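You operate a simulated robot arm through the tools that you are given. There is no shell and no other tool. Be economical: measure what you need, move in short steps, check, and stop when the job is done.

You are at the controls of a simulated two-armed robot. One attempt, no reset.

TASK
Let the orange and the blue band down to their green marks.
Fine: turn a roll's dial to FREE before you turn that roll, and back to HOLD after; leave the third roll alone.

Only the result counts: the job must be done as asked and must still hold three seconds after the hand-in. Knocking over, shifting, dropping, spilling or breaking anything else fails it.

THE ROBOT
Two 7-joint arms with fingered hands on one trunk, on a carriage that runs on a rail from [0, -1082] to [0, 798] (x, y) and turns from -186 to 146 degrees about z. Base frame: it is fixed where the carriage stands at the start and does not move with it; the origin is on the floor, on the carriage's upright axis, x ahead of it, y to its left, z up. Units: mm, degrees, N and s.
The left shoulder is at the start at [70, 188, 1373], the right one opposite. With the tool pointing down near the work surface each hand reaches from about 100 to 800 mm from the robot's upright axis, wherever it stands, measured 20 degrees to its own side. Places, roughly: blue dial [900, -200, 1000]; blue wall roll [900, -200, 1200]; grey dial [900, -600, 1000]; grey wall roll [900, -600, 1200]; orange dial [900, -400, 1000]; orange wall roll [900, -400, 1200]. Payload 4 kg a hand.
Tool frame (each hand has its own): the origin (TCP) lies between the finger pads and is the grasp point; the fingertips stand 26 mm ahead of it; z points along the fingers, y is the line along which they close. The gripper opens to 132 mm. The gripper's body begins 73 mm behind the TCP. The gripper is a hand of 4 fingers: y runs from the thumb to the fingers, the wrist lies at [0, 0, -224] in the tool frame, and closing takes about 1.5 s.
Orientation is that of the tool frame in the base frame, as [roll, pitch, yaw] about the fixed x, y, z axes, in that order (R = Rz(yaw) Ry(pitch) Rx(roll)). With the fingers straight down and closing along the base's y, the tool's x points along the base's -x, its y along +y and its z along -z.

THE INTERFACE
- The arms move only by the tool nudge_tool. It takes "left_deltas", "right_deltas" or both (then of equal length, played together; a hand with none holds still); each is text: rows parted by semicolons, each of 7 numbers parted by spaces: the finger opening in mm, from 0 to 132, then the shift along the tool's x, y, z in mm, then the turn, a rotation vector about the tool's x, y, z in degrees. In form: hand x y z ax ay az; .... A call has 1 to 10 rows; each row shifts and turns the commanded pose from where the row before left it, along the tool's axes as they then stand. Each row takes 0.2 s and may step no farther than 50 mm and 8.6 degrees from the row before; otherwise, or with a gripper value out of range, the whole call is refused. A pose out of reach is approached as far as the arm can. The call stops where the force on the tool passes 40 N (or 10 N more than at its start, if that is more) or the arm is blocked; 0.2 s more then pass. The fingers move at their own pace (about 72 mm/s each) and stop on an object; they squeeze with about 22 N. The grip force told is the motor's: it shows also when the fingers shut on nothing. Time passes only in rows, and 0.2 s behind the last, so rows that do not move let the fingers close. The reply holds the time, the measured pose of the TCP, the force on the tool along the base axes, the opening and the grip force, in the units named above and with some noise, with the torque about the TCP (base axes, N m) and any sound that the robot's microphone picked up.
- Cameras (640 x 400 px; columns grow to the right, rows downward): "scene" is now at [120, -55.8, 1610.7]; the picture's right is [-0.63, -0.77, 0.00], its down [-0.39, 0.32, -0.86] and it looks along [0.67, -0.55, -0.51] (base axes); focal length 287 px, centre (320, 200). "left" rides on the left gripper at [-73, 6, -94] in its tool frame; the picture's right is [-0.08, -1.00, 0.00], its down [0.79, -0.06, -0.62] and it looks along [0.61, -0.05, 0.79] (tool axes); focal length 230 px, centre (320, 200). "right" rides on the right gripper at [73, 6, -94] in its tool frame; the picture's right is [-0.08, 1.00, 0.00], its down [-0.78, -0.06, -0.62] and it looks along [-0.61, -0.05, 0.79] (tool axes); focal length 230 px, centre (320, 200).
- camera(camera): a new picture of that camera. The clock stands still meanwhile.
- slide_trunk(by): slides the trunk up (or, below 0, down) by that many mm; the arms and the scene camera ride with it, the base frame stays. It gives what a move gives, with no picture.
- roll_base(legs): drives the robot by 1 to 6 legs, each [ahead, left, turn to the left] in mm, mm and degrees, along the robot's own axes; the way and the turn of a leg run together, so that a leg with both is an arc; at most 1500 mm and 180 degrees a leg. The arms and the cameras ride along, it lands a little off, and it stops where it bumps. It keeps to its track: a leg is cut to what the track allows. It gives what a move gives.
- hand_shape(shape, hand): the hand has 4 fingers and takes this shape, open, in about a second: jaw (thumb against the fingers, like two jaws); tri (thumb and two fingers); tip (a fingertip pinch); poke (one finger out to press); point (the index stretched); flat (the hand flat); cup (the hand cupped); fist (a fist). The gripper value then closes the fingers along that shape, each until it touches; the sizes above hold for jaw. It gives what a move gives, with no picture.
- head_to(pan, tilt): turns the head with the scene camera to pan (to the left, within 86 degrees either way) and tilt (down, from -29 to 69), counted from straight ahead of the robot. It gives what a move gives.
- locate(camera, pixels): for up to 12 pixels [column, row] of the newest picture of that camera ("zoom" is the newest enlarged one), the place [x, y, z] in the base frame of the surface seen there, good to about 2 mm. The clock stands still meanwhile.
- close_up(camera, box): a new picture of the part [left, top, right, bottom] of that camera's present view, enlarged. The clock stands still meanwhile.
- finish_job(): hands the job in; it is judged then, once.

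Keep the steps short. Do not move on a guess: measure, check each grasp and each placing, and mend mistakes. In all there are 80 turns and 62 pictures (those below and enlarged ones count). Leave the grippers open and the arms clear of the work at the hand-in unless told otherwise, and finish with a single line.

The tools are called after ">>>" as name(argument=value, ...) on one line, values as JSON. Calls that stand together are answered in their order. nudge_tool: Moves the arms, as the interface text tells. Its arguments: {"type":"object","properties":{"left_deltas":{"type":"string"},"right_deltas":{"type":"string"}},"required":[]} The other tools are called the same way: slide_trunk (by) slides the trunk up or down; hand_shape (shape, hand) gives the hand a shape; roll_base (legs) drives the base; head_to (pan, tilt) turns the head that bears the scene camera; camera (camera) takes a picture; locate (camera, pixels) gives the place of the surface under pixels of a picture; close_up (camera, box) takes an enlarged picture of a part of a camera's view; finish_job () hands the job in.

At the start:

```text
t: 0.0
left_ee_pos: [407.5, -41.7, 1418.3]
left_ee_rot: [-180.0, 0.0, -179.8]
left_ft_force: [0.1, 0.6, -0.8]
left_ft_torque: [0.0, 0.07, 0.0]
left_gripper_width: 131.7
left_grasp_force: 0.0
left_shape: jaw
right_ee_pos: [198.2, -269.6, 1425.5]
right_ee_rot: [179.9, 0.1, 179.9]
right_ft_force: [-0.3, -0.6, -0.1]
right_ft_torque: [0.0, 0.01, -0.02]
right_gripper_width: 131.7
right_grasp_force: 0.1
right_shape: jaw
trunk travel left (down, up): [-850.0, 90.0]
robot x, y, heading: [-1.5, -0.1, -0.1]
head pan, tilt: [-39.4, 30.5]
```

scene: 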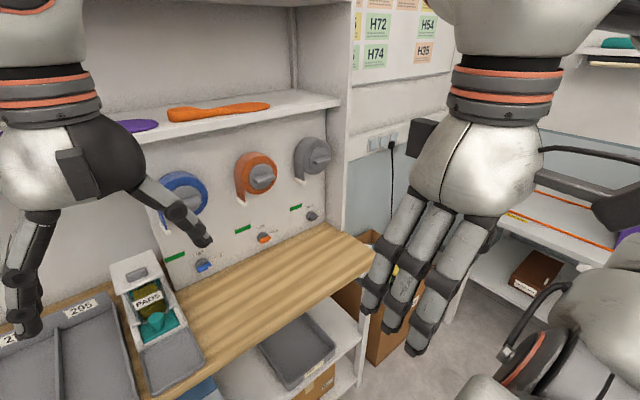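
right: 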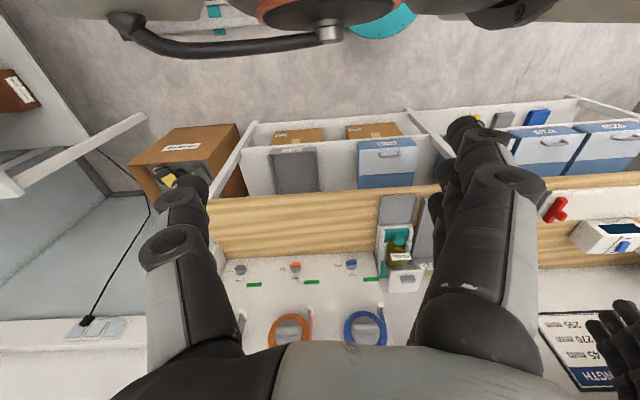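
left: 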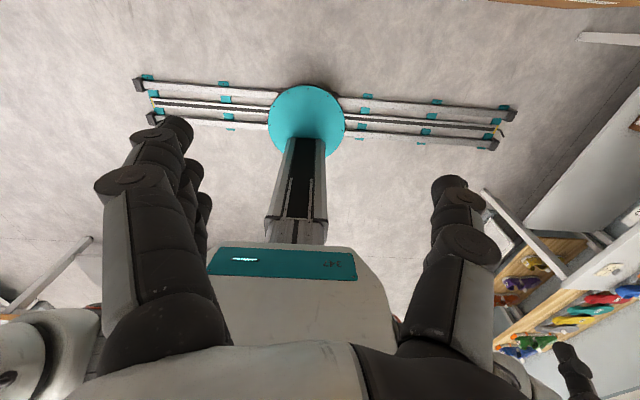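

I see three rolls (blue, orange, grey) with dials below them. I'll enlarge that area first.

>>> close_up(camera="scene", box=[140, 130, 340, 280])

>>> close_up(camera="scene", box=[180, 190, 330, 284])

```text
2.67 times, centred on (240, 205) of scene
```

zoom: 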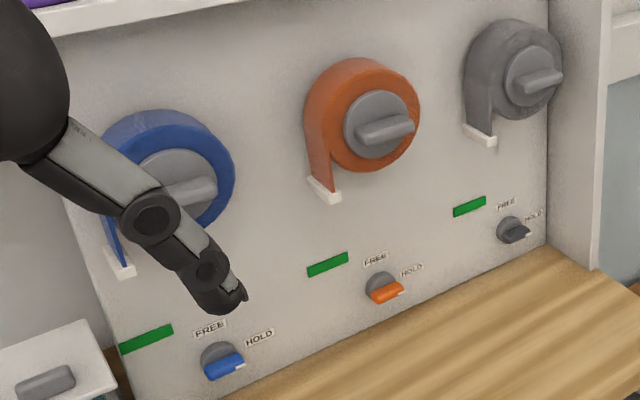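

```text
4.26 times, centred on (255, 237) of scene
```

zoom: 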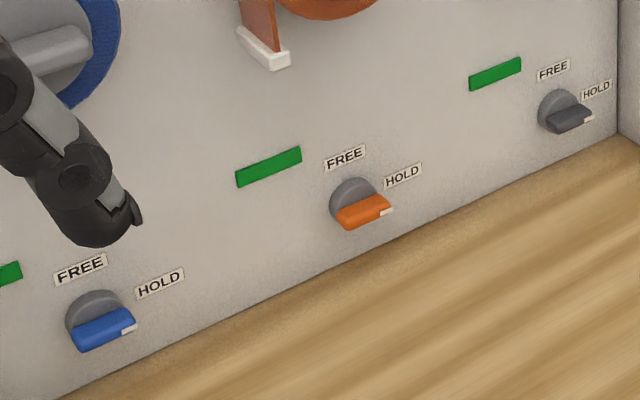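

Each dial has a bar with a white tip, now at HOLD (right), with FREE above it. I'll locate the parts of the orange set.

>>> locate(camera="zoom", pixels=[[362, 212], [388, 211], [340, 222], [344, 185], [345, 158], [402, 175], [269, 167], [268, 58], [101, 330], [131, 328], [80, 268], [160, 282]])

>>> close_up(camera="scene", box=[150, 140, 290, 228])

```text
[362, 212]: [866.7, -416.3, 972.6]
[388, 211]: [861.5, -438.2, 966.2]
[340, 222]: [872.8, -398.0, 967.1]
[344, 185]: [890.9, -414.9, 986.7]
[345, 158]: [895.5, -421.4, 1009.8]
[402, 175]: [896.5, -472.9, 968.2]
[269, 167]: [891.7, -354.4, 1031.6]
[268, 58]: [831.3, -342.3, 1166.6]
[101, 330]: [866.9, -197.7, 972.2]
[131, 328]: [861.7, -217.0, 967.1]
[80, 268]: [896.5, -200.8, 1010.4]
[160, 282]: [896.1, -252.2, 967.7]
```

```text
4.55 times, centred on (220, 184) of scene
```

zoom: 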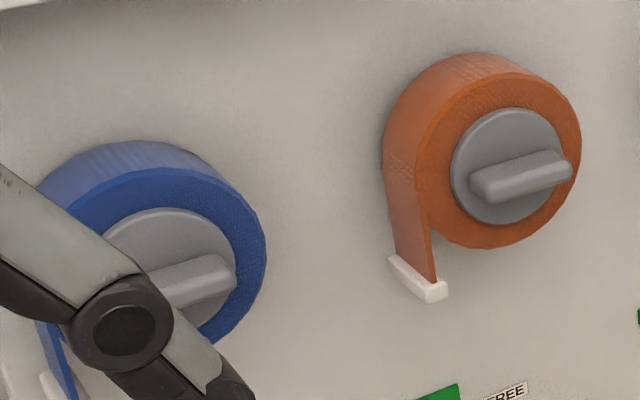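

>>> locate(camera="zoom", pixels=[[520, 178], [480, 185], [565, 165], [510, 125], [500, 205], [515, 100], [410, 270], [430, 290], [396, 258], [185, 285], [225, 265], [440, 393]])

>>> camera(camera="scene")

```text
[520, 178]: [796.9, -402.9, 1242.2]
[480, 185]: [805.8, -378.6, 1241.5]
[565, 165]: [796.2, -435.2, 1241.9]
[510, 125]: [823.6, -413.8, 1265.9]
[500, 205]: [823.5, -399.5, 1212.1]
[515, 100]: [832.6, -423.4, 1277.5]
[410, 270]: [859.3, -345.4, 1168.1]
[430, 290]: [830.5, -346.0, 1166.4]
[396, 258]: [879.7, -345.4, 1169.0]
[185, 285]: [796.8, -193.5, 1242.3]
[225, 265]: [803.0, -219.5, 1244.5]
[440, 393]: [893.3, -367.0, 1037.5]
```

```text
55 pictures are left
```

scene: 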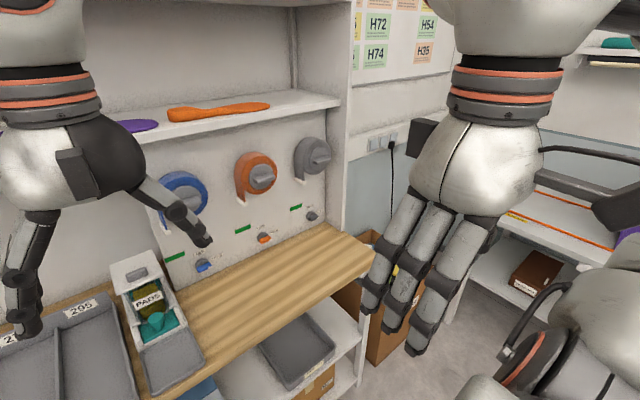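

I have the dial centres (z about 968) and the roll knob bars (x 797–823, z 1241). Next I'll measure the bench height, its front edge and the shelf above.

>>> locate(camera="scene", pixels=[[265, 265], [235, 275], [375, 250], [290, 320], [250, 115], [215, 128], [130, 265], [170, 310], [340, 120], [240, 229], [174, 257], [340, 100]])

```text
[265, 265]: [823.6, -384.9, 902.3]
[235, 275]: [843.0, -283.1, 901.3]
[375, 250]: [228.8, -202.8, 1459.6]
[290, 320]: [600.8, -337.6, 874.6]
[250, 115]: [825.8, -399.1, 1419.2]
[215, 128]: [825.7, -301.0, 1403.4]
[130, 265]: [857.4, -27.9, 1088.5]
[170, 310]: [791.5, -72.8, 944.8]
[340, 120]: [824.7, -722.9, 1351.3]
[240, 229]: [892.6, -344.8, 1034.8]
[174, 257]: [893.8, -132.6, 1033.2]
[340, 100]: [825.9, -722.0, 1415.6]
```

Bench top is z≈902 and the shelf front is x≈825, so the space is clear. I plan to use the left hand with fingers pointing forward, so its camera ends up above the hand. Before moving the base right along the rail, I'll look that way for obstacles.

>>> head_to(pan=-75, tilt=25)

>>> camera(camera="scene")

```text
t: 1.0
left_ee_pos: [408.6, -42.3, 1417.8]
left_ee_rot: [179.9, -0.1, -180.0]
left_ft_force: [0.2, -0.4, 0.4]
left_ft_torque: [0.0, -0.02, 0.01]
left_gripper_width: 131.6
left_grasp_force: 0.0
left_shape: jaw
right_ee_pos: [198.3, -269.9, 1424.6]
right_ee_rot: [179.9, 0.2, 179.9]
right_ft_force: [-0.4, -0.5, -0.2]
right_ft_torque: [0.01, 0.01, -0.04]
right_gripper_width: 131.8
right_grasp_force: 0.1
right_shape: jaw
trunk travel left (down, up): [-850.0, 90.0]
robot x, y, heading: [-0.5, -0.1, 0.4]
head pan, tilt: [-75.0, 25.0]
```

```text
54 pictures are left
```

scene: 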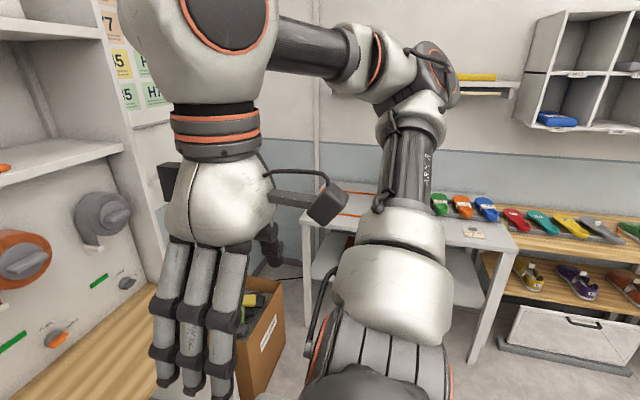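

>>> locate(camera="scene", pixels=[[475, 235], [490, 90], [555, 60], [320, 215], [460, 145], [430, 60], [350, 35]])

```text
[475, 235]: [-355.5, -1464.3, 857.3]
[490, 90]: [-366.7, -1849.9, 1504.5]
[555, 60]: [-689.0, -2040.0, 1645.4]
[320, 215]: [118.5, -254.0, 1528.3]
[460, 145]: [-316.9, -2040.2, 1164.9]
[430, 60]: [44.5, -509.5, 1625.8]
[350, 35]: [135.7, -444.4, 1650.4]
```

Everything to the right is beyond y=-1460, so there is room. I'll drive the base 450 mm right so the left shoulder sits near y≈-260.

>>> roll_base(legs=[[0, -450, 0]])

>>> head_to(pan=10, tilt=32)

>>> nudge_tool(left_deltas="132 0 0 0 0 -8.5 0;132 0 0 0 0 -8.5 0;132 0 0 0 0 -8.5 0;132 0 0 0 0 -8.5 0;132 0 0 0 0 -8.5 0;132 0 0 0 0 -8.5 0;132 0 0 0 0 -8.5 0;132 0 0 0 0 -8.5 0")

>>> camera(camera="scene")

```text
t: 3.8
left_ee_pos: [408.2, -504.6, 1418.5]
left_ee_rot: [-179.8, 0.0, -180.0]
left_ft_force: [0.2, 0.0, -0.8]
left_ft_torque: [-0.02, 0.01, -0.01]
left_gripper_width: 131.7
left_grasp_force: 0.1
left_shape: jaw
right_ee_pos: [198.0, -733.1, 1425.4]
right_ee_rot: [180.0, 0.1, 179.8]
right_ft_force: [0.9, -0.4, -0.3]
right_ft_torque: [-0.03, 0.0, -0.01]
right_gripper_width: 131.9
right_grasp_force: 0.1
right_shape: jaw
trunk travel left (down, up): [-850.0, 90.0]
robot x, y, heading: [-2.4, -464.8, -0.2]
head pan, tilt: [-75.0, 25.0]
```

```text
t: 5.4
left_ee_pos: [408.4, -508.5, 1418.0]
left_ee_rot: [180.0, 0.0, 180.0]
left_ft_force: [0.2, 0.1, -0.4]
left_ft_torque: [0.03, 0.01, 0.0]
left_gripper_width: 131.8
left_grasp_force: 0.0
left_shape: jaw
right_ee_pos: [198.3, -735.5, 1423.8]
right_ee_rot: [180.0, 0.0, 179.8]
right_ft_force: [-0.7, 0.0, -0.5]
right_ft_torque: [0.02, -0.04, 0.04]
right_gripper_width: 131.7
right_grasp_force: 0.2
right_shape: jaw
trunk travel left (down, up): [-850.0, 90.0]
robot x, y, heading: [0.2, -466.9, -0.3]
head pan, tilt: [10.0, 32.0]
```

```text
t: 7.2
left_ee_pos: [406.8, -507.9, 1419.3]
left_ee_rot: [-179.9, 68.0, -179.8]
left_ft_force: [-0.5, 0.0, -0.4]
left_ft_torque: [-0.03, -0.02, -0.01]
left_gripper_width: 132.0
left_grasp_force: 0.1
left_shape: jaw
right_ee_pos: [197.9, -735.4, 1425.6]
right_ee_rot: [179.8, 0.1, 179.7]
right_ft_force: [1.1, -0.1, 0.0]
right_ft_torque: [-0.04, 0.0, 0.01]
right_gripper_width: 131.7
right_grasp_force: 0.1
right_shape: jaw
trunk travel left (down, up): [-850.0, 90.0]
robot x, y, heading: [-2.2, -462.2, 0.0]
head pan, tilt: [10.0, 32.0]
```

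```text
53 pictures are left
```

scene: 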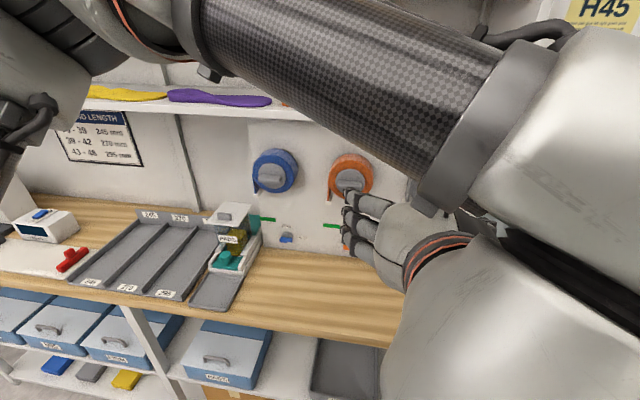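

The hand now points forward and 22° down. I'll lower the trunk 350 mm to working height, then roll the wrist +90° about the tool z to suit the horizontal dial bar.

>>> slide_trunk(by=-350)

>>> nudge_tool(left_deltas="132 0 0 0 0 0 8.5;132 0 0 0 0 0 8.5;132 0 0 0 0 0 8.5;132 0 0 0 0 0 8.5;132 0 0 0 0 0 8.5;132 0 0 0 0 0 8.5;132 0 0 0 0 0 8.5;132 0 0 0 0 0 8.5;132 0 0 0 0 0 8.5;132 0 0 0 0 0 8.5")

>>> camera(camera="scene")

>>> camera(camera="left")

```text
t: 10.6
left_ee_pos: [407.4, -507.0, 1068.1]
left_ee_rot: [-179.9, 68.1, -179.9]
left_ft_force: [-0.1, 0.6, -0.1]
left_ft_torque: [0.0, 0.01, -0.01]
left_gripper_width: 131.7
left_grasp_force: 0.0
left_shape: jaw
right_ee_pos: [197.8, -736.1, 1075.4]
right_ee_rot: [179.8, 0.1, 179.8]
right_ft_force: [-0.1, -0.8, -0.4]
right_ft_torque: [-0.01, 0.05, -0.02]
right_gripper_width: 131.7
right_grasp_force: 0.1
right_shape: jaw
trunk travel left (down, up): [-500.0, 440.0]
robot x, y, heading: [-2.1, -462.6, 0.1]
head pan, tilt: [10.0, 32.0]
```

```text
t: 12.8
left_ee_pos: [408.0, -507.3, 1070.3]
left_ee_rot: [112.0, 4.6, 91.8]
left_ft_force: [-0.1, 0.5, 0.4]
left_ft_torque: [0.01, 0.03, 0.03]
left_gripper_width: 131.7
left_grasp_force: 0.0
left_shape: jaw
right_ee_pos: [197.9, -734.2, 1074.8]
right_ee_rot: [180.0, 0.0, 179.8]
right_ft_force: [0.2, 0.2, -0.3]
right_ft_torque: [0.0, 0.01, -0.02]
right_gripper_width: 131.8
right_grasp_force: 0.0
right_shape: jaw
trunk travel left (down, up): [-500.0, 440.0]
robot x, y, heading: [0.7, -464.3, -0.1]
head pan, tilt: [10.0, 32.0]
```

```text
52 pictures are left
```

scene: 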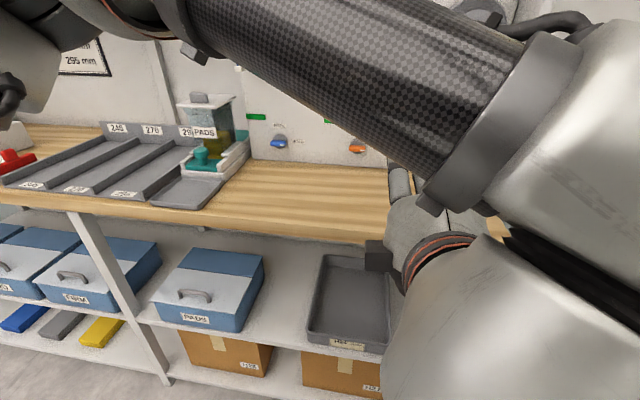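

```text
51 pictures are left
```

left: 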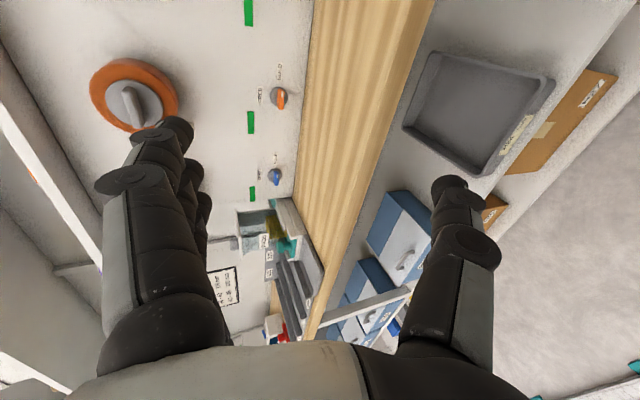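

The wrist roll works. The left camera sees the orange dial near (279, 98) and the blue one near (275, 176). I'll enlarge that area to measure them.

>>> close_up(camera="left", box=[236, 56, 316, 206])

```text
2.67 times, centred on (276, 131) of left
```

zoom: 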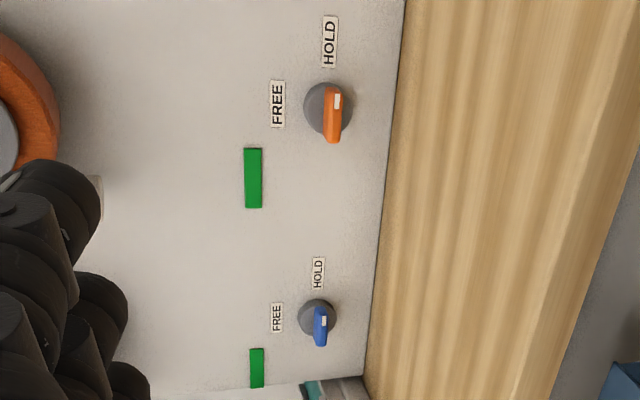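

>>> locate(camera="zoom", pixels=[[333, 92], [333, 115], [333, 138], [312, 108], [278, 104], [330, 42], [253, 178], [320, 327], [321, 340], [277, 317], [318, 273], [257, 367]])

```text
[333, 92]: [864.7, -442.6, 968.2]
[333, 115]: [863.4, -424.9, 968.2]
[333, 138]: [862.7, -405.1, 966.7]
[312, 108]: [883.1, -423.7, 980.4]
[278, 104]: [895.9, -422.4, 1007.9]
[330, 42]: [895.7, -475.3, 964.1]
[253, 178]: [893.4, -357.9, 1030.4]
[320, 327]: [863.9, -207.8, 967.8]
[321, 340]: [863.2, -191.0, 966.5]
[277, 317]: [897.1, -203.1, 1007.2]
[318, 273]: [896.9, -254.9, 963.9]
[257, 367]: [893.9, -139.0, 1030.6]
```

The orange dial bar centre is about [873, -423, 967], lying along y, and the blue one is about [873, -201, 967]. I'll finish the wrist roll, set the pitch to 15° and move to a standoff in front of the orange dial with a narrower opening.

>>> nudge_tool(left_deltas="70 0 0 0 0 0 5;70 0 0 0 -7 0 0;70 10.6 2.7 44.8 0 0 0;70 10.6 2.7 44.8 0 0 0;70 10.6 2.7 44.8 0 0 0;70 10.6 2.7 44.8 0 0 0;70 10.6 2.7 44.8 0 0 0;70 10.6 2.7 44.8 0 0 0")

>>> camera(camera="left")

>>> camera(camera="scene")

```text
t: 14.6
left_ee_pos: [673.3, -442.8, 1012.5]
left_ee_rot: [105.0, 0.0, 90.0]
left_ft_force: [0.4, -0.7, -0.7]
left_ft_torque: [0.0, 0.02, 0.0]
left_gripper_width: 70.6
left_grasp_force: 0.1
left_shape: jaw
right_ee_pos: [198.6, -733.6, 1074.7]
right_ee_rot: [179.9, 0.0, 179.9]
right_ft_force: [-0.8, 0.2, 0.7]
right_ft_torque: [0.03, -0.01, 0.02]
right_gripper_width: 132.2
right_grasp_force: 0.0
right_shape: jaw
trunk travel left (down, up): [-500.0, 440.0]
robot x, y, heading: [1.1, -464.0, -0.2]
head pan, tilt: [10.0, 32.0]
```

```text
49 pictures are left
```

left: 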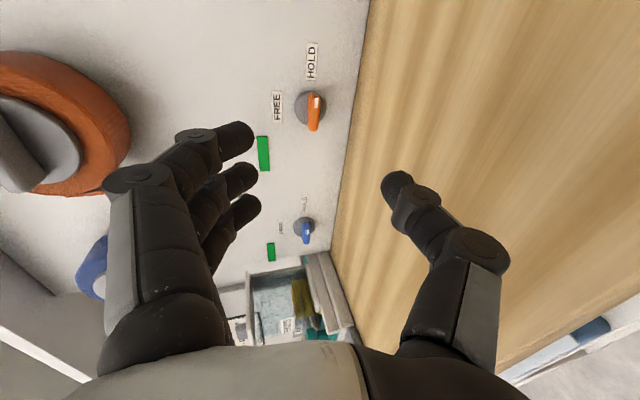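

```text
48 pictures are left
```

scene: 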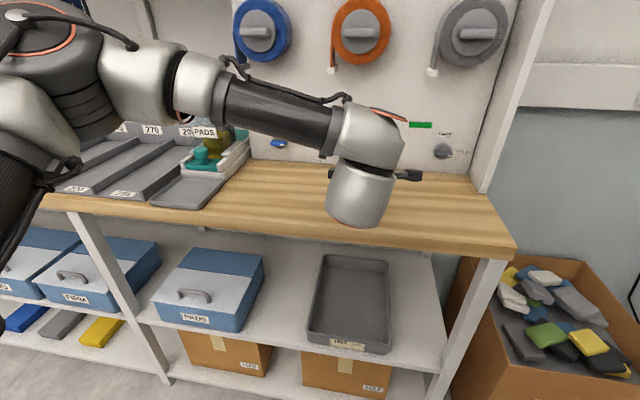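

Elbow is up and the hand is clear of the bench. I'll advance to about 60 mm from the dial, with the opening reduced to 50 mm, and check.

>>> nudge_tool(left_deltas="50 6.7 2.5 39.7 0 0 0;50 6.7 2.5 39.7 0 0 0;50 6.7 2.5 39.7 0 0 0;50 0 0 0 0 0 0")

>>> camera(camera="left")

```text
t: 15.6
left_ee_pos: [788.9, -423.5, 990.9]
left_ee_rot: [104.8, 0.0, 89.9]
left_ft_force: [-0.6, 0.4, 0.5]
left_ft_torque: [0.0, 0.03, -0.01]
left_gripper_width: 50.8
left_grasp_force: 0.2
left_shape: jaw
right_ee_pos: [196.9, -734.5, 1074.6]
right_ee_rot: [179.9, 0.2, 179.8]
right_ft_force: [0.9, 0.2, 0.5]
right_ft_torque: [0.03, -0.03, -0.02]
right_gripper_width: 131.8
right_grasp_force: 0.0
right_shape: jaw
trunk travel left (down, up): [-500.0, 440.0]
robot x, y, heading: [1.5, -467.0, -0.2]
head pan, tilt: [10.0, 32.0]
```

```text
47 pictures are left
```

left: 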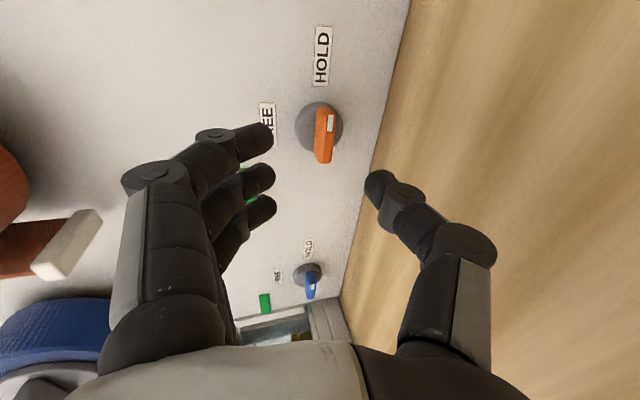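

Aligned. I'll advance 66 mm to straddle the orange bar.

>>> nudge_tool(left_deltas="50 0 -0.5 23 0 0 0;50 0 -0.5 23 0 0 0;50 0 -0.5 20 0 0 0")

>>> camera(camera="left")

```text
t: 16.4
left_ee_pos: [853.2, -424.7, 971.3]
left_ee_rot: [105.0, 0.1, 90.1]
left_ft_force: [-0.1, -0.4, 0.4]
left_ft_torque: [-0.01, 0.01, -0.01]
left_gripper_width: 50.9
left_grasp_force: 0.1
left_shape: jaw
right_ee_pos: [198.4, -735.9, 1075.1]
right_ee_rot: [179.9, 0.0, 179.8]
right_ft_force: [-0.2, -0.4, -0.2]
right_ft_torque: [0.01, 0.01, 0.0]
right_gripper_width: 132.0
right_grasp_force: 0.1
right_shape: jaw
trunk travel left (down, up): [-500.0, 440.0]
robot x, y, heading: [3.4, -464.5, -0.1]
head pan, tilt: [10.0, 32.0]
```

```text
46 pictures are left
```

left: 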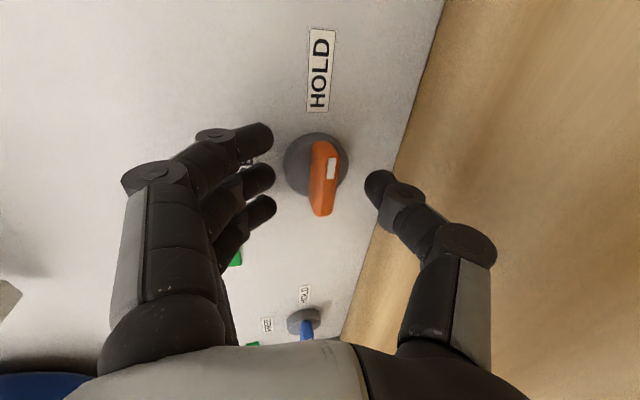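

The bar sits between thumb and fingers, so I'll close.

>>> nudge_tool(left_deltas="0 0 0 0 0 0 0;0 0 0 0 0 0 0;0 0 0 0 0 0 0;0 0 0 0 0 0 0;0 0 0 0 0 0 0;0 0 0 0 0 0 0")

>>> camera(camera="left")

```text
t: 17.8
left_ee_pos: [853.1, -424.1, 972.7]
left_ee_rot: [105.0, 0.0, 90.1]
left_ft_force: [3.8, -0.8, 1.4]
left_ft_torque: [0.0, -0.19, 0.0]
left_gripper_width: 9.3
left_grasp_force: 21.6
left_shape: jaw
right_ee_pos: [198.6, -735.2, 1074.6]
right_ee_rot: [179.9, 0.1, 179.8]
right_ft_force: [-0.4, -0.2, -0.3]
right_ft_torque: [0.0, 0.01, -0.01]
right_gripper_width: 131.5
right_grasp_force: 0.0
right_shape: jaw
trunk travel left (down, up): [-500.0, 440.0]
robot x, y, heading: [3.8, -467.3, 0.0]
head pan, tilt: [10.0, 32.0]
```

```text
45 pictures are left
```

left: 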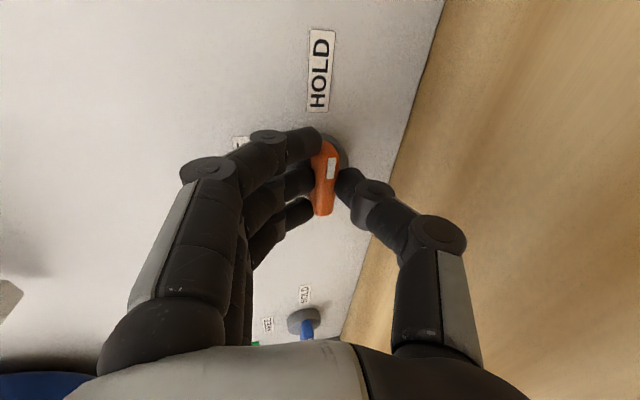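

Grip is firm (21.6 N, 9 mm). I'll turn counter-clockwise about the dial axis (base -x), first half.

>>> nudge_tool(left_deltas="0 0.7 0 0 0 -2.07 -7.73;0 0.7 0 0 0 -2.07 -7.73;0 0.7 0 0 0 -2.07 -7.73;0 0.7 0 0 0 -2.07 -7.73;0 0.7 0 0 0 -2.07 -7.73")

>>> camera(camera="left")

```text
t: 19.0
left_ee_pos: [852.4, -418.2, 971.3]
left_ee_rot: [104.9, 40.2, 89.9]
left_ft_force: [3.8, 4.0, 3.4]
left_ft_torque: [0.07, -0.22, 0.22]
left_gripper_width: 8.9
left_grasp_force: 22.5
left_shape: jaw
right_ee_pos: [196.9, -733.2, 1074.9]
right_ee_rot: [179.9, 0.1, 179.8]
right_ft_force: [0.7, 0.5, 0.0]
right_ft_torque: [-0.02, 0.06, 0.01]
right_gripper_width: 131.7
right_grasp_force: 0.1
right_shape: jaw
trunk travel left (down, up): [-500.0, 440.0]
robot x, y, heading: [0.8, -463.6, -0.1]
head pan, tilt: [10.0, 32.0]
```

```text
44 pictures are left
```

left: 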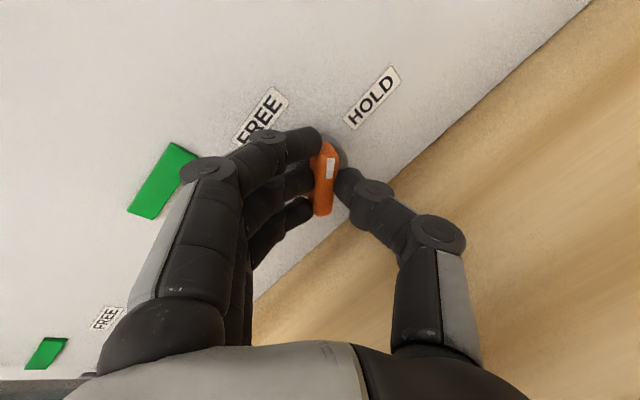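

The dial follows the hand. I'll do the second half, 50° more.

>>> nudge_tool(left_deltas="0 0.7 0 0 0 -2.07 -7.73;0 0.7 0 0 0 -2.07 -7.73;0 0.7 0 0 0 -2.07 -7.73;0 0.7 0 0 0 -2.07 -7.73;0 0.7 0 0 0 -2.07 -7.73;0 0.7 0 0 0 -2.07 -7.73")

>>> camera(camera="left")

```text
t: 20.4
left_ee_pos: [846.4, -426.5, 969.7]
left_ee_rot: [107.6, 66.1, 90.1]
left_ft_force: [-8.3, 32.3, -6.8]
left_ft_torque: [0.14, 0.23, 0.96]
left_gripper_width: 7.5
left_grasp_force: 22.3
left_shape: jaw
left hand out of reach, approached as far as the arm can: row 3, 4, 5, 6
right_ee_pos: [199.6, -728.2, 1076.0]
right_ee_rot: [-179.6, -0.1, 179.9]
right_ft_force: [1.0, 0.1, 0.3]
right_ft_torque: [0.01, 0.02, 0.0]
right_gripper_width: 132.0
right_grasp_force: 0.0
right_shape: jaw
trunk travel left (down, up): [-500.0, 440.0]
robot x, y, heading: [-1.7, -466.2, 0.2]
head pan, tilt: [10.0, 32.0]
```

```text
43 pictures are left
```

left: 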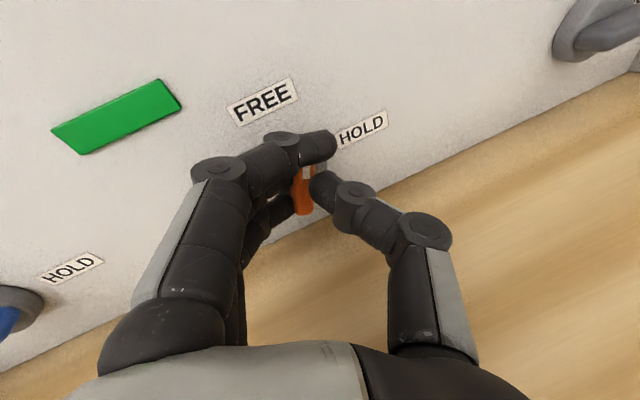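

The arm reached its limit at about 66° because of the sideways yaw. I'll release, back straight off and look at the dial, then regrip with a different tilt.

>>> nudge_tool(left_deltas="45 0 0 0 0 0 0;45 0 0 0 0 0 0;45 0 0 0 0 0 0;45 0 0 -20 0 0 0;45 0 0 -20 0 0 0;45 0 0 -20 0 0 0")

>>> camera(camera="left")

```text
t: 21.8
left_ee_pos: [786.7, -422.2, 980.9]
left_ee_rot: [107.1, 65.9, 89.2]
left_ft_force: [-0.3, 0.1, 0.0]
left_ft_torque: [0.01, -0.01, -0.02]
left_gripper_width: 44.8
left_grasp_force: 0.1
left_shape: jaw
right_ee_pos: [197.2, -736.5, 1075.3]
right_ee_rot: [179.9, 0.1, 179.8]
right_ft_force: [-0.4, 0.2, 0.6]
right_ft_torque: [-0.01, -0.03, -0.02]
right_gripper_width: 131.6
right_grasp_force: 0.0
right_shape: jaw
trunk travel left (down, up): [-500.0, 440.0]
robot x, y, heading: [-2.9, -465.8, 0.1]
head pan, tilt: [10.0, 32.0]
```

```text
42 pictures are left
```

left: 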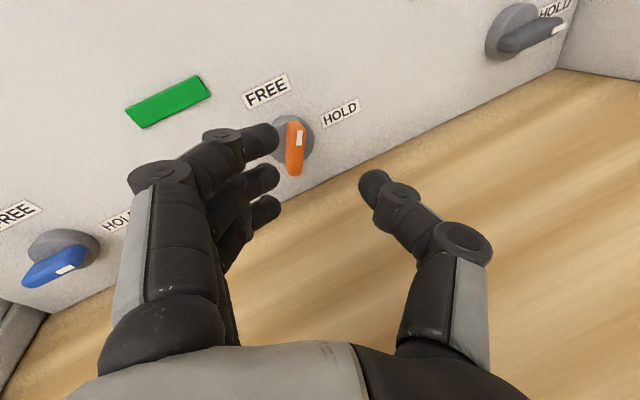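

>>> locate(camera="left", pixels=[[298, 126], [297, 150], [293, 171], [299, 139], [265, 92], [341, 112]])

```text
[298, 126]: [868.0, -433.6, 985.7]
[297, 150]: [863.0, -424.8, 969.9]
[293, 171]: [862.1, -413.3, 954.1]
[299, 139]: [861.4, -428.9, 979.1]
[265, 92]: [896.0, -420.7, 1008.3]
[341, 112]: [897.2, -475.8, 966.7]
```

The orange bar is now at about 57° from horizontal, so 33° remain. I'll remove the yaw so the tool points straight ahead and 15° down, matching the bar angle.

>>> nudge_tool(left_deltas="45 0 0 0 -3.5 4.9 2.23;45 0 0 0 -3.5 4.9 2.23;45 0 0 0 -3.5 4.9 2.23;45 -7.3 4.7 -2.3 0 0 0;45 0 0 0 0 0 0")

>>> camera(camera="left")

```text
t: 23.0
left_ee_pos: [788.3, -420.1, 987.4]
left_ee_rot: [115.9, 53.9, 111.8]
left_ft_force: [-0.4, 0.2, -0.4]
left_ft_torque: [0.03, -0.01, 0.05]
left_gripper_width: 45.0
left_grasp_force: 0.0
left_shape: jaw
right_ee_pos: [197.4, -735.0, 1074.9]
right_ee_rot: [180.0, 0.1, 179.8]
right_ft_force: [0.2, -0.5, 0.2]
right_ft_torque: [-0.04, -0.03, 0.01]
right_gripper_width: 131.6
right_grasp_force: 0.0
right_shape: jaw
trunk travel left (down, up): [-500.0, 440.0]
robot x, y, heading: [-4.2, -463.8, -0.0]
head pan, tilt: [10.0, 32.0]
```

```text
41 pictures are left
```

left: 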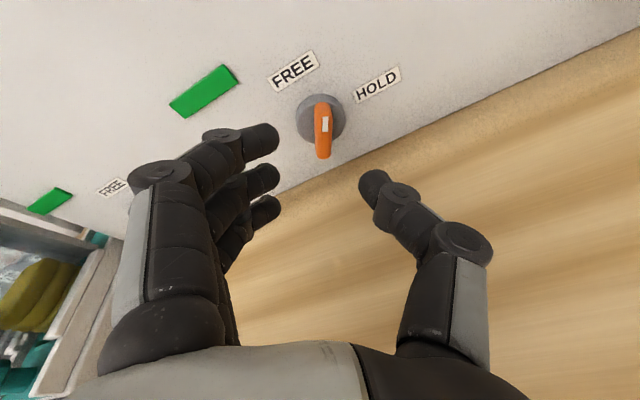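

Alignment is good. Before gripping, I'll test at this standoff whether the remaining -33° roll is reachable.

>>> nudge_tool(left_deltas="45 0 0 0 0 0 -8.5;45 0 0 0 0 0 -8.5;45 0 0 0 0 0 -8.5;45 0 0 0 0 0 -8.5")

```text
t: 24.0
left_ee_pos: [788.0, -418.5, 988.0]
left_ee_rot: [-176.4, 75.0, -176.0]
left_ft_force: [-1.0, 0.3, -0.4]
left_ft_torque: [0.01, 0.0, 0.01]
left_gripper_width: 44.8
left_grasp_force: 0.0
left_shape: jaw
right_ee_pos: [197.7, -734.8, 1074.4]
right_ee_rot: [179.9, 0.1, 179.8]
right_ft_force: [-0.2, 0.6, -1.0]
right_ft_torque: [-0.01, -0.03, -0.01]
right_gripper_width: 131.8
right_grasp_force: 0.1
right_shape: jaw
trunk travel left (down, up): [-500.0, 440.0]
robot x, y, heading: [2.1, -461.2, -0.0]
head pan, tilt: [10.0, 32.0]
```

Reachable. I'll roll back, advance onto the bar and close.

>>> nudge_tool(left_deltas="45 0 0 0 0 0 8.5;45 0 0 0 0 0 8.5;45 0 0 0 0 0 8.5;45 0 0 0 0 0 8.5;45 -1 -0.6 23 0 0 0;45 -1 -0.6 23 0 0 0;45 -1 -0.4 22 0 0 0;45 0 0 0 0 0 0")

>>> nudge_tool(left_deltas="0 0 0 0 0 0 0;0 0 0 0 0 0 0;0 0 0 0 0 0 0;0 0 0 0 0 0 0;0 0 0 0 0 0 0")

>>> camera(camera="left")

```text
t: 25.8
left_ee_pos: [852.0, -422.4, 972.2]
left_ee_rot: [116.1, 54.1, 111.8]
left_ft_force: [0.1, -0.5, -0.3]
left_ft_torque: [-0.01, -0.01, 0.0]
left_gripper_width: 44.7
left_grasp_force: 0.1
left_shape: jaw
right_ee_pos: [197.8, -735.1, 1074.8]
right_ee_rot: [179.9, 0.1, 179.8]
right_ft_force: [0.5, 0.0, -0.5]
right_ft_torque: [0.0, 0.0, 0.0]
right_gripper_width: 131.9
right_grasp_force: 0.1
right_shape: jaw
trunk travel left (down, up): [-500.0, 440.0]
robot x, y, heading: [1.2, -464.5, -0.0]
head pan, tilt: [10.0, 32.0]
```

```text
t: 27.0
left_ee_pos: [851.8, -421.8, 973.2]
left_ee_rot: [115.9, 54.0, 111.8]
left_ft_force: [2.7, -0.2, 1.0]
left_ft_torque: [0.0, -0.1, 0.06]
left_gripper_width: 7.8
left_grasp_force: 21.8
left_shape: jaw
right_ee_pos: [198.4, -735.1, 1074.1]
right_ee_rot: [179.8, 0.1, 179.8]
right_ft_force: [-0.3, 0.2, 0.7]
right_ft_torque: [-0.02, 0.01, -0.01]
right_gripper_width: 131.6
right_grasp_force: 0.1
right_shape: jaw
trunk travel left (down, up): [-500.0, 440.0]
robot x, y, heading: [0.8, -463.1, -0.2]
head pan, tilt: [10.0, 32.0]
```

```text
40 pictures are left
```

left: 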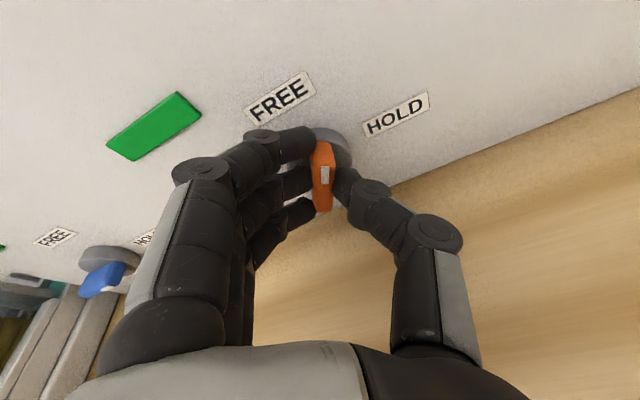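

Gripped. I'll turn the remaining ~35° about the tool axis.

>>> nudge_tool(left_deltas="0 0 0 0 0 0 -7;0 0 0 0 0 0 -7;0 0 0 0 0 0 -7;0 0 0 0 0 0 -7;0 0 0 0 0 0 -7;0 0 0 0 0 0 0")

>>> camera(camera="left")

```text
t: 28.4
left_ee_pos: [853.4, -419.6, 971.8]
left_ee_rot: [-173.0, 75.0, -172.3]
left_ft_force: [-8.0, 2.6, 0.6]
left_ft_torque: [0.34, 0.07, 0.0]
left_gripper_width: 8.5
left_grasp_force: 21.9
left_shape: jaw
right_ee_pos: [197.2, -734.5, 1074.6]
right_ee_rot: [179.9, 0.2, 179.8]
right_ft_force: [-0.8, -0.5, 0.7]
right_ft_torque: [0.01, 0.04, 0.01]
right_gripper_width: 131.8
right_grasp_force: 0.0
right_shape: jaw
trunk travel left (down, up): [-500.0, 440.0]
robot x, y, heading: [2.7, -468.0, -0.0]
head pan, tilt: [10.0, 32.0]
```

```text
39 pictures are left
```

left: 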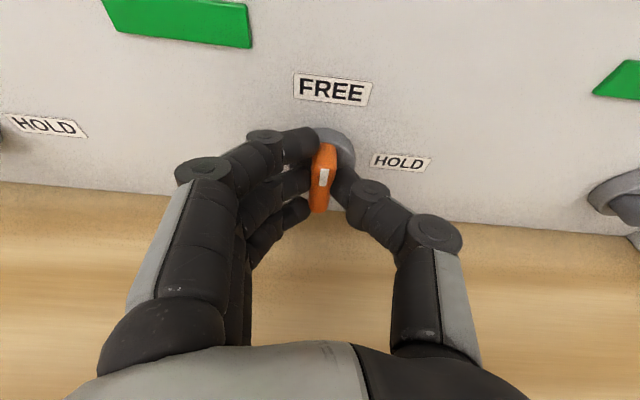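

The torque (0.34 N·m) suggests the dial reached its stop. I'll release, retreat and measure the dial.

>>> nudge_tool(left_deltas="50 0 0 0 0 0 0;50 0 0 0 0 0 0;50 0 0 0 0 0 0;50 0 0 -25 0 0 0;50 0 0 -25 0 0 0;50 0 0 -20 0 0 0")

>>> close_up(camera="left", box=[240, 40, 440, 165])

```text
t: 29.8
left_ee_pos: [786.3, -422.4, 989.1]
left_ee_rot: [-173.2, 75.1, -172.6]
left_ft_force: [-0.7, 0.3, -0.7]
left_ft_torque: [-0.01, 0.02, -0.01]
left_gripper_width: 49.5
left_grasp_force: 0.1
left_shape: jaw
right_ee_pos: [197.9, -735.1, 1074.4]
right_ee_rot: [179.9, 0.1, 179.8]
right_ft_force: [0.8, 0.7, -0.2]
right_ft_torque: [0.02, -0.02, -0.02]
right_gripper_width: 131.7
right_grasp_force: 0.0
right_shape: jaw
trunk travel left (down, up): [-500.0, 440.0]
robot x, y, heading: [-0.2, -467.1, -0.1]
head pan, tilt: [10.0, 32.0]
```

```text
3.20 times, centred on (340, 102) of left
```

zoom: 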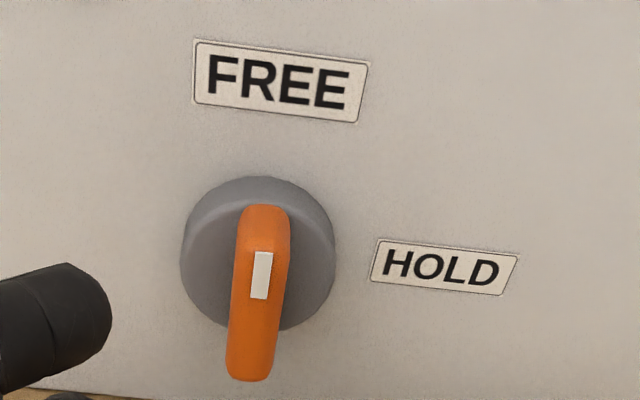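

>>> locate(camera="zoom", pixels=[[264, 235], [247, 365], [278, 82]])

```text
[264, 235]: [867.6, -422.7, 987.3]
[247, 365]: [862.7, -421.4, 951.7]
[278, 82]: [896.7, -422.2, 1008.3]
```

The orange bar is vertical, so the dial is at FREE. Now I'll retreat, level the hand and raise the trunk 225 mm to roll height.

>>> nudge_tool(left_deltas="60 0 0 -40 0 0 0;60 0 0 -40 0 0 0;60 0 0 -30 0 0 0;60 0 0 0 0 -7.5 0;60 0 0 0 0 -7.5 0;60 0 0 0 0 0 0")

>>> slide_trunk(by=225)

>>> camera(camera="left")

```text
t: 31.2
left_ee_pos: [680.3, -423.6, 1015.3]
left_ee_rot: [-88.4, 88.1, -87.6]
left_ft_force: [-1.1, -0.6, 0.9]
left_ft_torque: [0.0, -0.02, 0.0]
left_gripper_width: 59.2
left_grasp_force: 0.0
left_shape: jaw
right_ee_pos: [198.3, -733.2, 1075.4]
right_ee_rot: [179.9, 0.0, 179.8]
right_ft_force: [-0.3, 0.1, 0.0]
right_ft_torque: [-0.05, 0.01, 0.03]
right_gripper_width: 131.9
right_grasp_force: 0.0
right_shape: jaw
trunk travel left (down, up): [-500.0, 440.0]
robot x, y, heading: [1.9, -467.7, -0.1]
head pan, tilt: [10.0, 32.0]
```

```text
t: 33.6
left_ee_pos: [680.8, -423.7, 1242.0]
left_ee_rot: [-88.5, 88.2, -87.7]
left_ft_force: [0.5, -0.4, 0.8]
left_ft_torque: [0.0, 0.03, 0.01]
left_gripper_width: 59.6
left_grasp_force: 0.0
left_shape: jaw
right_ee_pos: [197.4, -734.8, 1299.4]
right_ee_rot: [179.8, 0.1, 179.7]
right_ft_force: [-0.5, 0.3, -0.5]
right_ft_torque: [0.0, 0.01, 0.0]
right_gripper_width: 131.9
right_grasp_force: 0.0
right_shape: jaw
trunk travel left (down, up): [-725.0, 215.0]
robot x, y, heading: [-2.9, -460.9, -0.3]
head pan, tilt: [10.0, 32.0]
```

```text
37 pictures are left
```

left: 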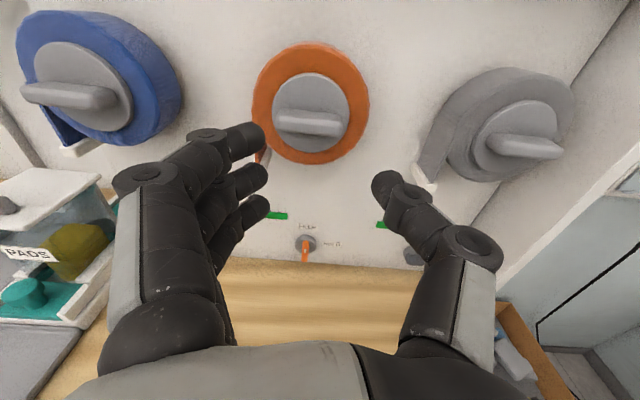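

>>> locate(camera="left", pixels=[[277, 122], [342, 124], [310, 124], [276, 100], [346, 100], [310, 78], [310, 148], [258, 105], [365, 105], [310, 50], [276, 215], [85, 148]])

>>> nudge_tool(left_deltas="60 0 0 0 0 0 -8.5;60 0 0 0 0 0 -8.5;60 0 0 0 0 0 -8.5;60 0 0 0 0 0 -8.5;60 0 0 0 0 0 -8.5;60 0 0 0 0 0 -8.5;60 0 0 0 0 0 -8.5;60 0 0 0 0 0 -8.5;60 0 0 0 0 0 -8.5;60 0 0 0 0 0 -8.5")

```text
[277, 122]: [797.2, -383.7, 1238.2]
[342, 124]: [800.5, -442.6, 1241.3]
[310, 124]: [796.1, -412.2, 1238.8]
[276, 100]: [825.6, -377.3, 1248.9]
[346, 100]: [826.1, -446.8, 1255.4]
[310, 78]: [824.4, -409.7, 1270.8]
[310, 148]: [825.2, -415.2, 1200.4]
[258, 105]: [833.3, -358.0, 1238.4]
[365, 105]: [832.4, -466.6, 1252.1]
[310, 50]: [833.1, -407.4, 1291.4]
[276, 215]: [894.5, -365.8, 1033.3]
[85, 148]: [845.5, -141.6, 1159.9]
```

```text
t: 35.8
left_ee_pos: [679.1, -422.5, 1242.5]
left_ee_rot: [-90.0, 3.1, -89.3]
left_ft_force: [-0.3, 0.5, 0.0]
left_ft_torque: [0.0, 0.02, -0.01]
left_gripper_width: 59.2
left_grasp_force: 0.0
left_shape: jaw
right_ee_pos: [197.4, -735.6, 1300.7]
right_ee_rot: [179.9, 0.0, 179.8]
right_ft_force: [0.4, -0.6, 0.2]
right_ft_torque: [-0.01, -0.01, -0.01]
right_gripper_width: 131.6
right_grasp_force: 0.0
right_shape: jaw
trunk travel left (down, up): [-725.0, 215.0]
robot x, y, heading: [-1.6, -463.0, -0.1]
head pan, tilt: [10.0, 32.0]
```

The roll bar centre is about [797, -412, 1239], along y. Roll radius is about 57 mm and the tab is ~130 mm above the mark, so it needs about 130° counter-clockwise. Roll reaches at least -87°. I'll rotate to +90° to use the full range in one grip.

>>> nudge_tool(left_deltas="60 0 0 0 0 0 8.5;60 0 0 0 0 0 8.5;60 0 0 0 0 0 8.5;60 0 0 0 0 0 8.5;60 0 0 0 0 0 8.5;60 0 0 0 0 0 8.5;60 0 0 0 0 0 8.5;60 0 0 0 0 0 8.5;60 0 0 0 0 0 8.5;60 0 0 0 0 0 8.5")

>>> nudge_tool(left_deltas="60 0 0 0 0 0 8.5;60 0 0 0 0 0 8.5;60 0 0 0 0 0 8.5;60 0 0 0 0 0 8.5;60 0 0 0 0 0 8.5;60 0 0 0 0 0 8.5;60 0 0 0 0 0 8.5;60 0 0 0 0 0 8.5;60 0 0 0 0 0 8.5;60 0 0 0 0 0 8.5")

>>> camera(camera="left")

>>> camera(camera="scene")

```text
t: 38.0
left_ee_pos: [680.2, -421.7, 1241.5]
left_ee_rot: [-88.2, 88.3, -87.4]
left_ft_force: [1.8, -0.5, -0.8]
left_ft_torque: [-0.02, -0.01, 0.02]
left_gripper_width: 59.2
left_grasp_force: 0.0
left_shape: jaw
right_ee_pos: [197.6, -736.2, 1300.1]
right_ee_rot: [-180.0, 0.1, 179.9]
right_ft_force: [-1.3, -0.8, 0.3]
right_ft_torque: [-0.02, 0.01, -0.02]
right_gripper_width: 131.9
right_grasp_force: 0.1
right_shape: jaw
trunk travel left (down, up): [-725.0, 215.0]
robot x, y, heading: [-1.1, -463.5, -0.1]
head pan, tilt: [10.0, 32.0]
```

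```text
t: 40.2
left_ee_pos: [679.5, -421.9, 1241.6]
left_ee_rot: [90.0, 6.6, 90.9]
left_ft_force: [0.4, 0.1, 0.0]
left_ft_torque: [-0.01, -0.01, -0.02]
left_gripper_width: 59.4
left_grasp_force: 0.0
left_shape: jaw
right_ee_pos: [197.6, -735.8, 1301.0]
right_ee_rot: [179.9, 0.1, 179.8]
right_ft_force: [-0.3, -0.9, 0.6]
right_ft_torque: [-0.02, 0.02, 0.0]
right_gripper_width: 131.9
right_grasp_force: 0.0
right_shape: jaw
trunk travel left (down, up): [-725.0, 215.0]
robot x, y, heading: [-1.0, -460.7, -0.2]
head pan, tilt: [10.0, 32.0]
```

```text
36 pictures are left
```

left: 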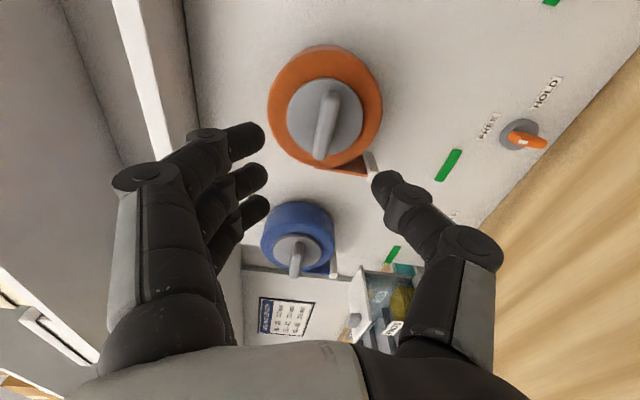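

```text
35 pictures are left
```

scene: 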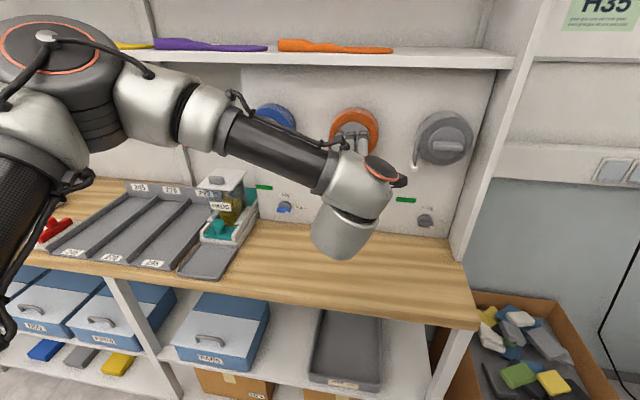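

Reach is fine. I'll align the roll and advance over the orange bar, stopping 25 mm short of final depth to check.

>>> nudge_tool(left_deltas="60 0 0 0 0 0 6;60 4 -1 30 0 0 0;60 3 -1 30 0 0 0;60 3 0 28 0 0 0;60 0 0 0 0 0 0")

>>> camera(camera="left")

```text
t: 41.4
left_ee_pos: [768.2, -413.2, 1239.1]
left_ee_rot: [89.9, 0.8, 90.6]
left_ft_force: [-0.5, -1.2, 1.0]
left_ft_torque: [0.01, -0.01, 0.0]
left_gripper_width: 59.5
left_grasp_force: 0.1
left_shape: jaw
right_ee_pos: [197.8, -734.9, 1299.0]
right_ee_rot: [-180.0, 0.1, 179.7]
right_ft_force: [0.3, -0.3, 0.8]
right_ft_torque: [0.0, 0.0, -0.02]
right_gripper_width: 131.7
right_grasp_force: 0.0
right_shape: jaw
trunk travel left (down, up): [-725.0, 215.0]
robot x, y, heading: [4.1, -463.1, -0.2]
head pan, tilt: [10.0, 32.0]
```

```text
34 pictures are left
```

left: 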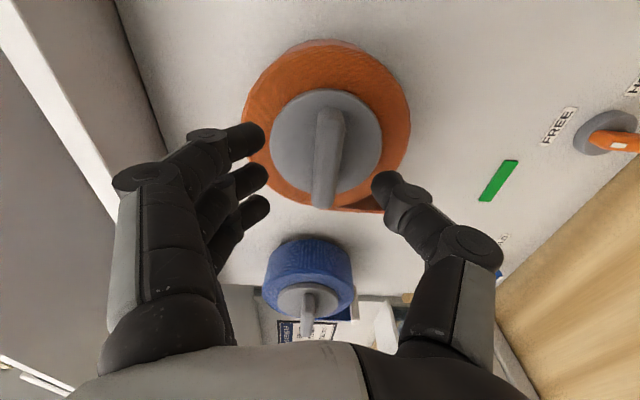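

Centred. I'll advance 25 mm and close.

>>> nudge_tool(left_deltas="60 0 0 13 0 0 0;60 0 0 12 0 0 0;60 0 0 0 0 0 0;0 0 0 0 0 0 0;0 0 0 0 0 0 0;0 0 0 0 0 0 0;0 0 0 0 0 0 0;0 0 0 0 0 0 0;0 0 0 0 0 0 0")

>>> camera(camera="left")

```text
t: 43.4
left_ee_pos: [794.6, -410.0, 1239.1]
left_ee_rot: [89.9, 0.8, 90.7]
left_ft_force: [2.0, -0.3, 1.8]
left_ft_torque: [0.01, -0.07, -0.02]
left_gripper_width: 11.2
left_grasp_force: 22.3
left_shape: jaw
right_ee_pos: [198.4, -734.0, 1299.6]
right_ee_rot: [179.9, 0.1, 179.8]
right_ft_force: [-0.9, 0.5, 0.0]
right_ft_torque: [0.0, 0.0, 0.0]
right_gripper_width: 131.8
right_grasp_force: 0.1
right_shape: jaw
trunk travel left (down, up): [-725.0, 215.0]
robot x, y, heading: [0.2, -463.7, -0.1]
head pan, tilt: [10.0, 32.0]
```

```text
33 pictures are left
```

left: 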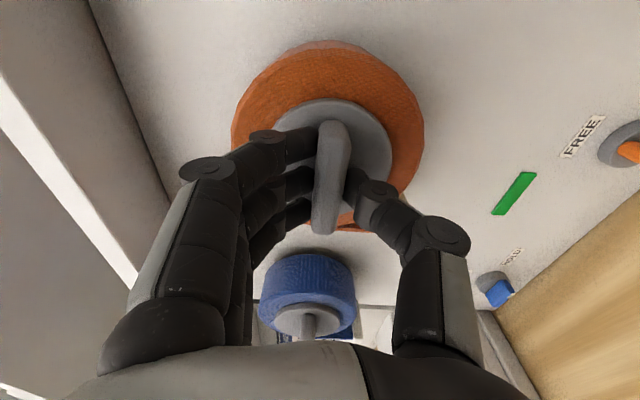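

Gripped (22 N). I'll turn 42° counter-clockwise and watch whether the band goes down.

>>> nudge_tool(left_deltas="0 0 0 0 0 0 -7;0 0 0 0 0 0 -7;0 0 0 0 0 0 -7;0 0 0 0 0 0 -7;0 0 0 0 0 0 -7;0 0 0 0 0 0 -7")

>>> camera(camera="left")

>>> camera(camera="scene")

```text
t: 44.8
left_ee_pos: [793.8, -408.3, 1237.6]
left_ee_rot: [90.2, 43.0, 90.9]
left_ft_force: [0.0, 9.2, -5.2]
left_ft_torque: [0.08, 0.11, 0.18]
left_gripper_width: 11.0
left_grasp_force: 22.0
left_shape: jaw
right_ee_pos: [198.8, -733.2, 1299.2]
right_ee_rot: [-180.0, 0.0, 179.8]
right_ft_force: [-0.6, 1.0, -0.4]
right_ft_torque: [0.0, -0.03, -0.01]
right_gripper_width: 131.8
right_grasp_force: 0.1
right_shape: jaw
trunk travel left (down, up): [-725.0, 215.0]
robot x, y, heading: [-1.5, -464.9, -0.1]
head pan, tilt: [10.0, 32.0]
```

```text
32 pictures are left
```

left: 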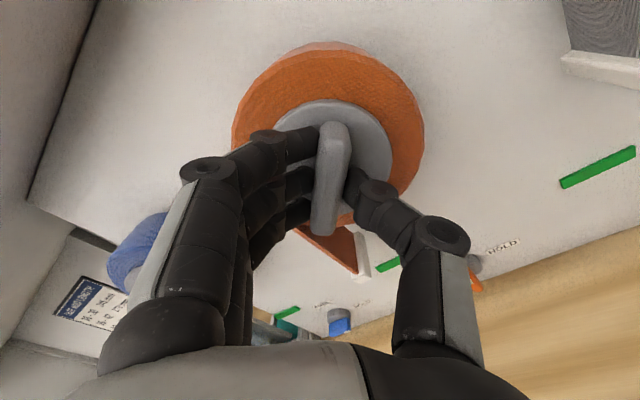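

```text
31 pictures are left
```

scene: 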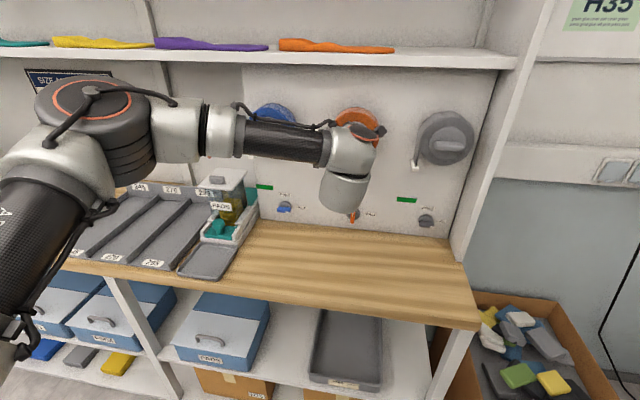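

The band is coming down. I'll measure the tab and mark.

>>> locate(camera="left", pixels=[[360, 245], [364, 265], [345, 250], [387, 264]])

```text
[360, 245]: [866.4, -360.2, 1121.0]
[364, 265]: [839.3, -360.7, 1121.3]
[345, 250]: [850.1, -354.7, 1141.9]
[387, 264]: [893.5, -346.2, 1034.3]
```

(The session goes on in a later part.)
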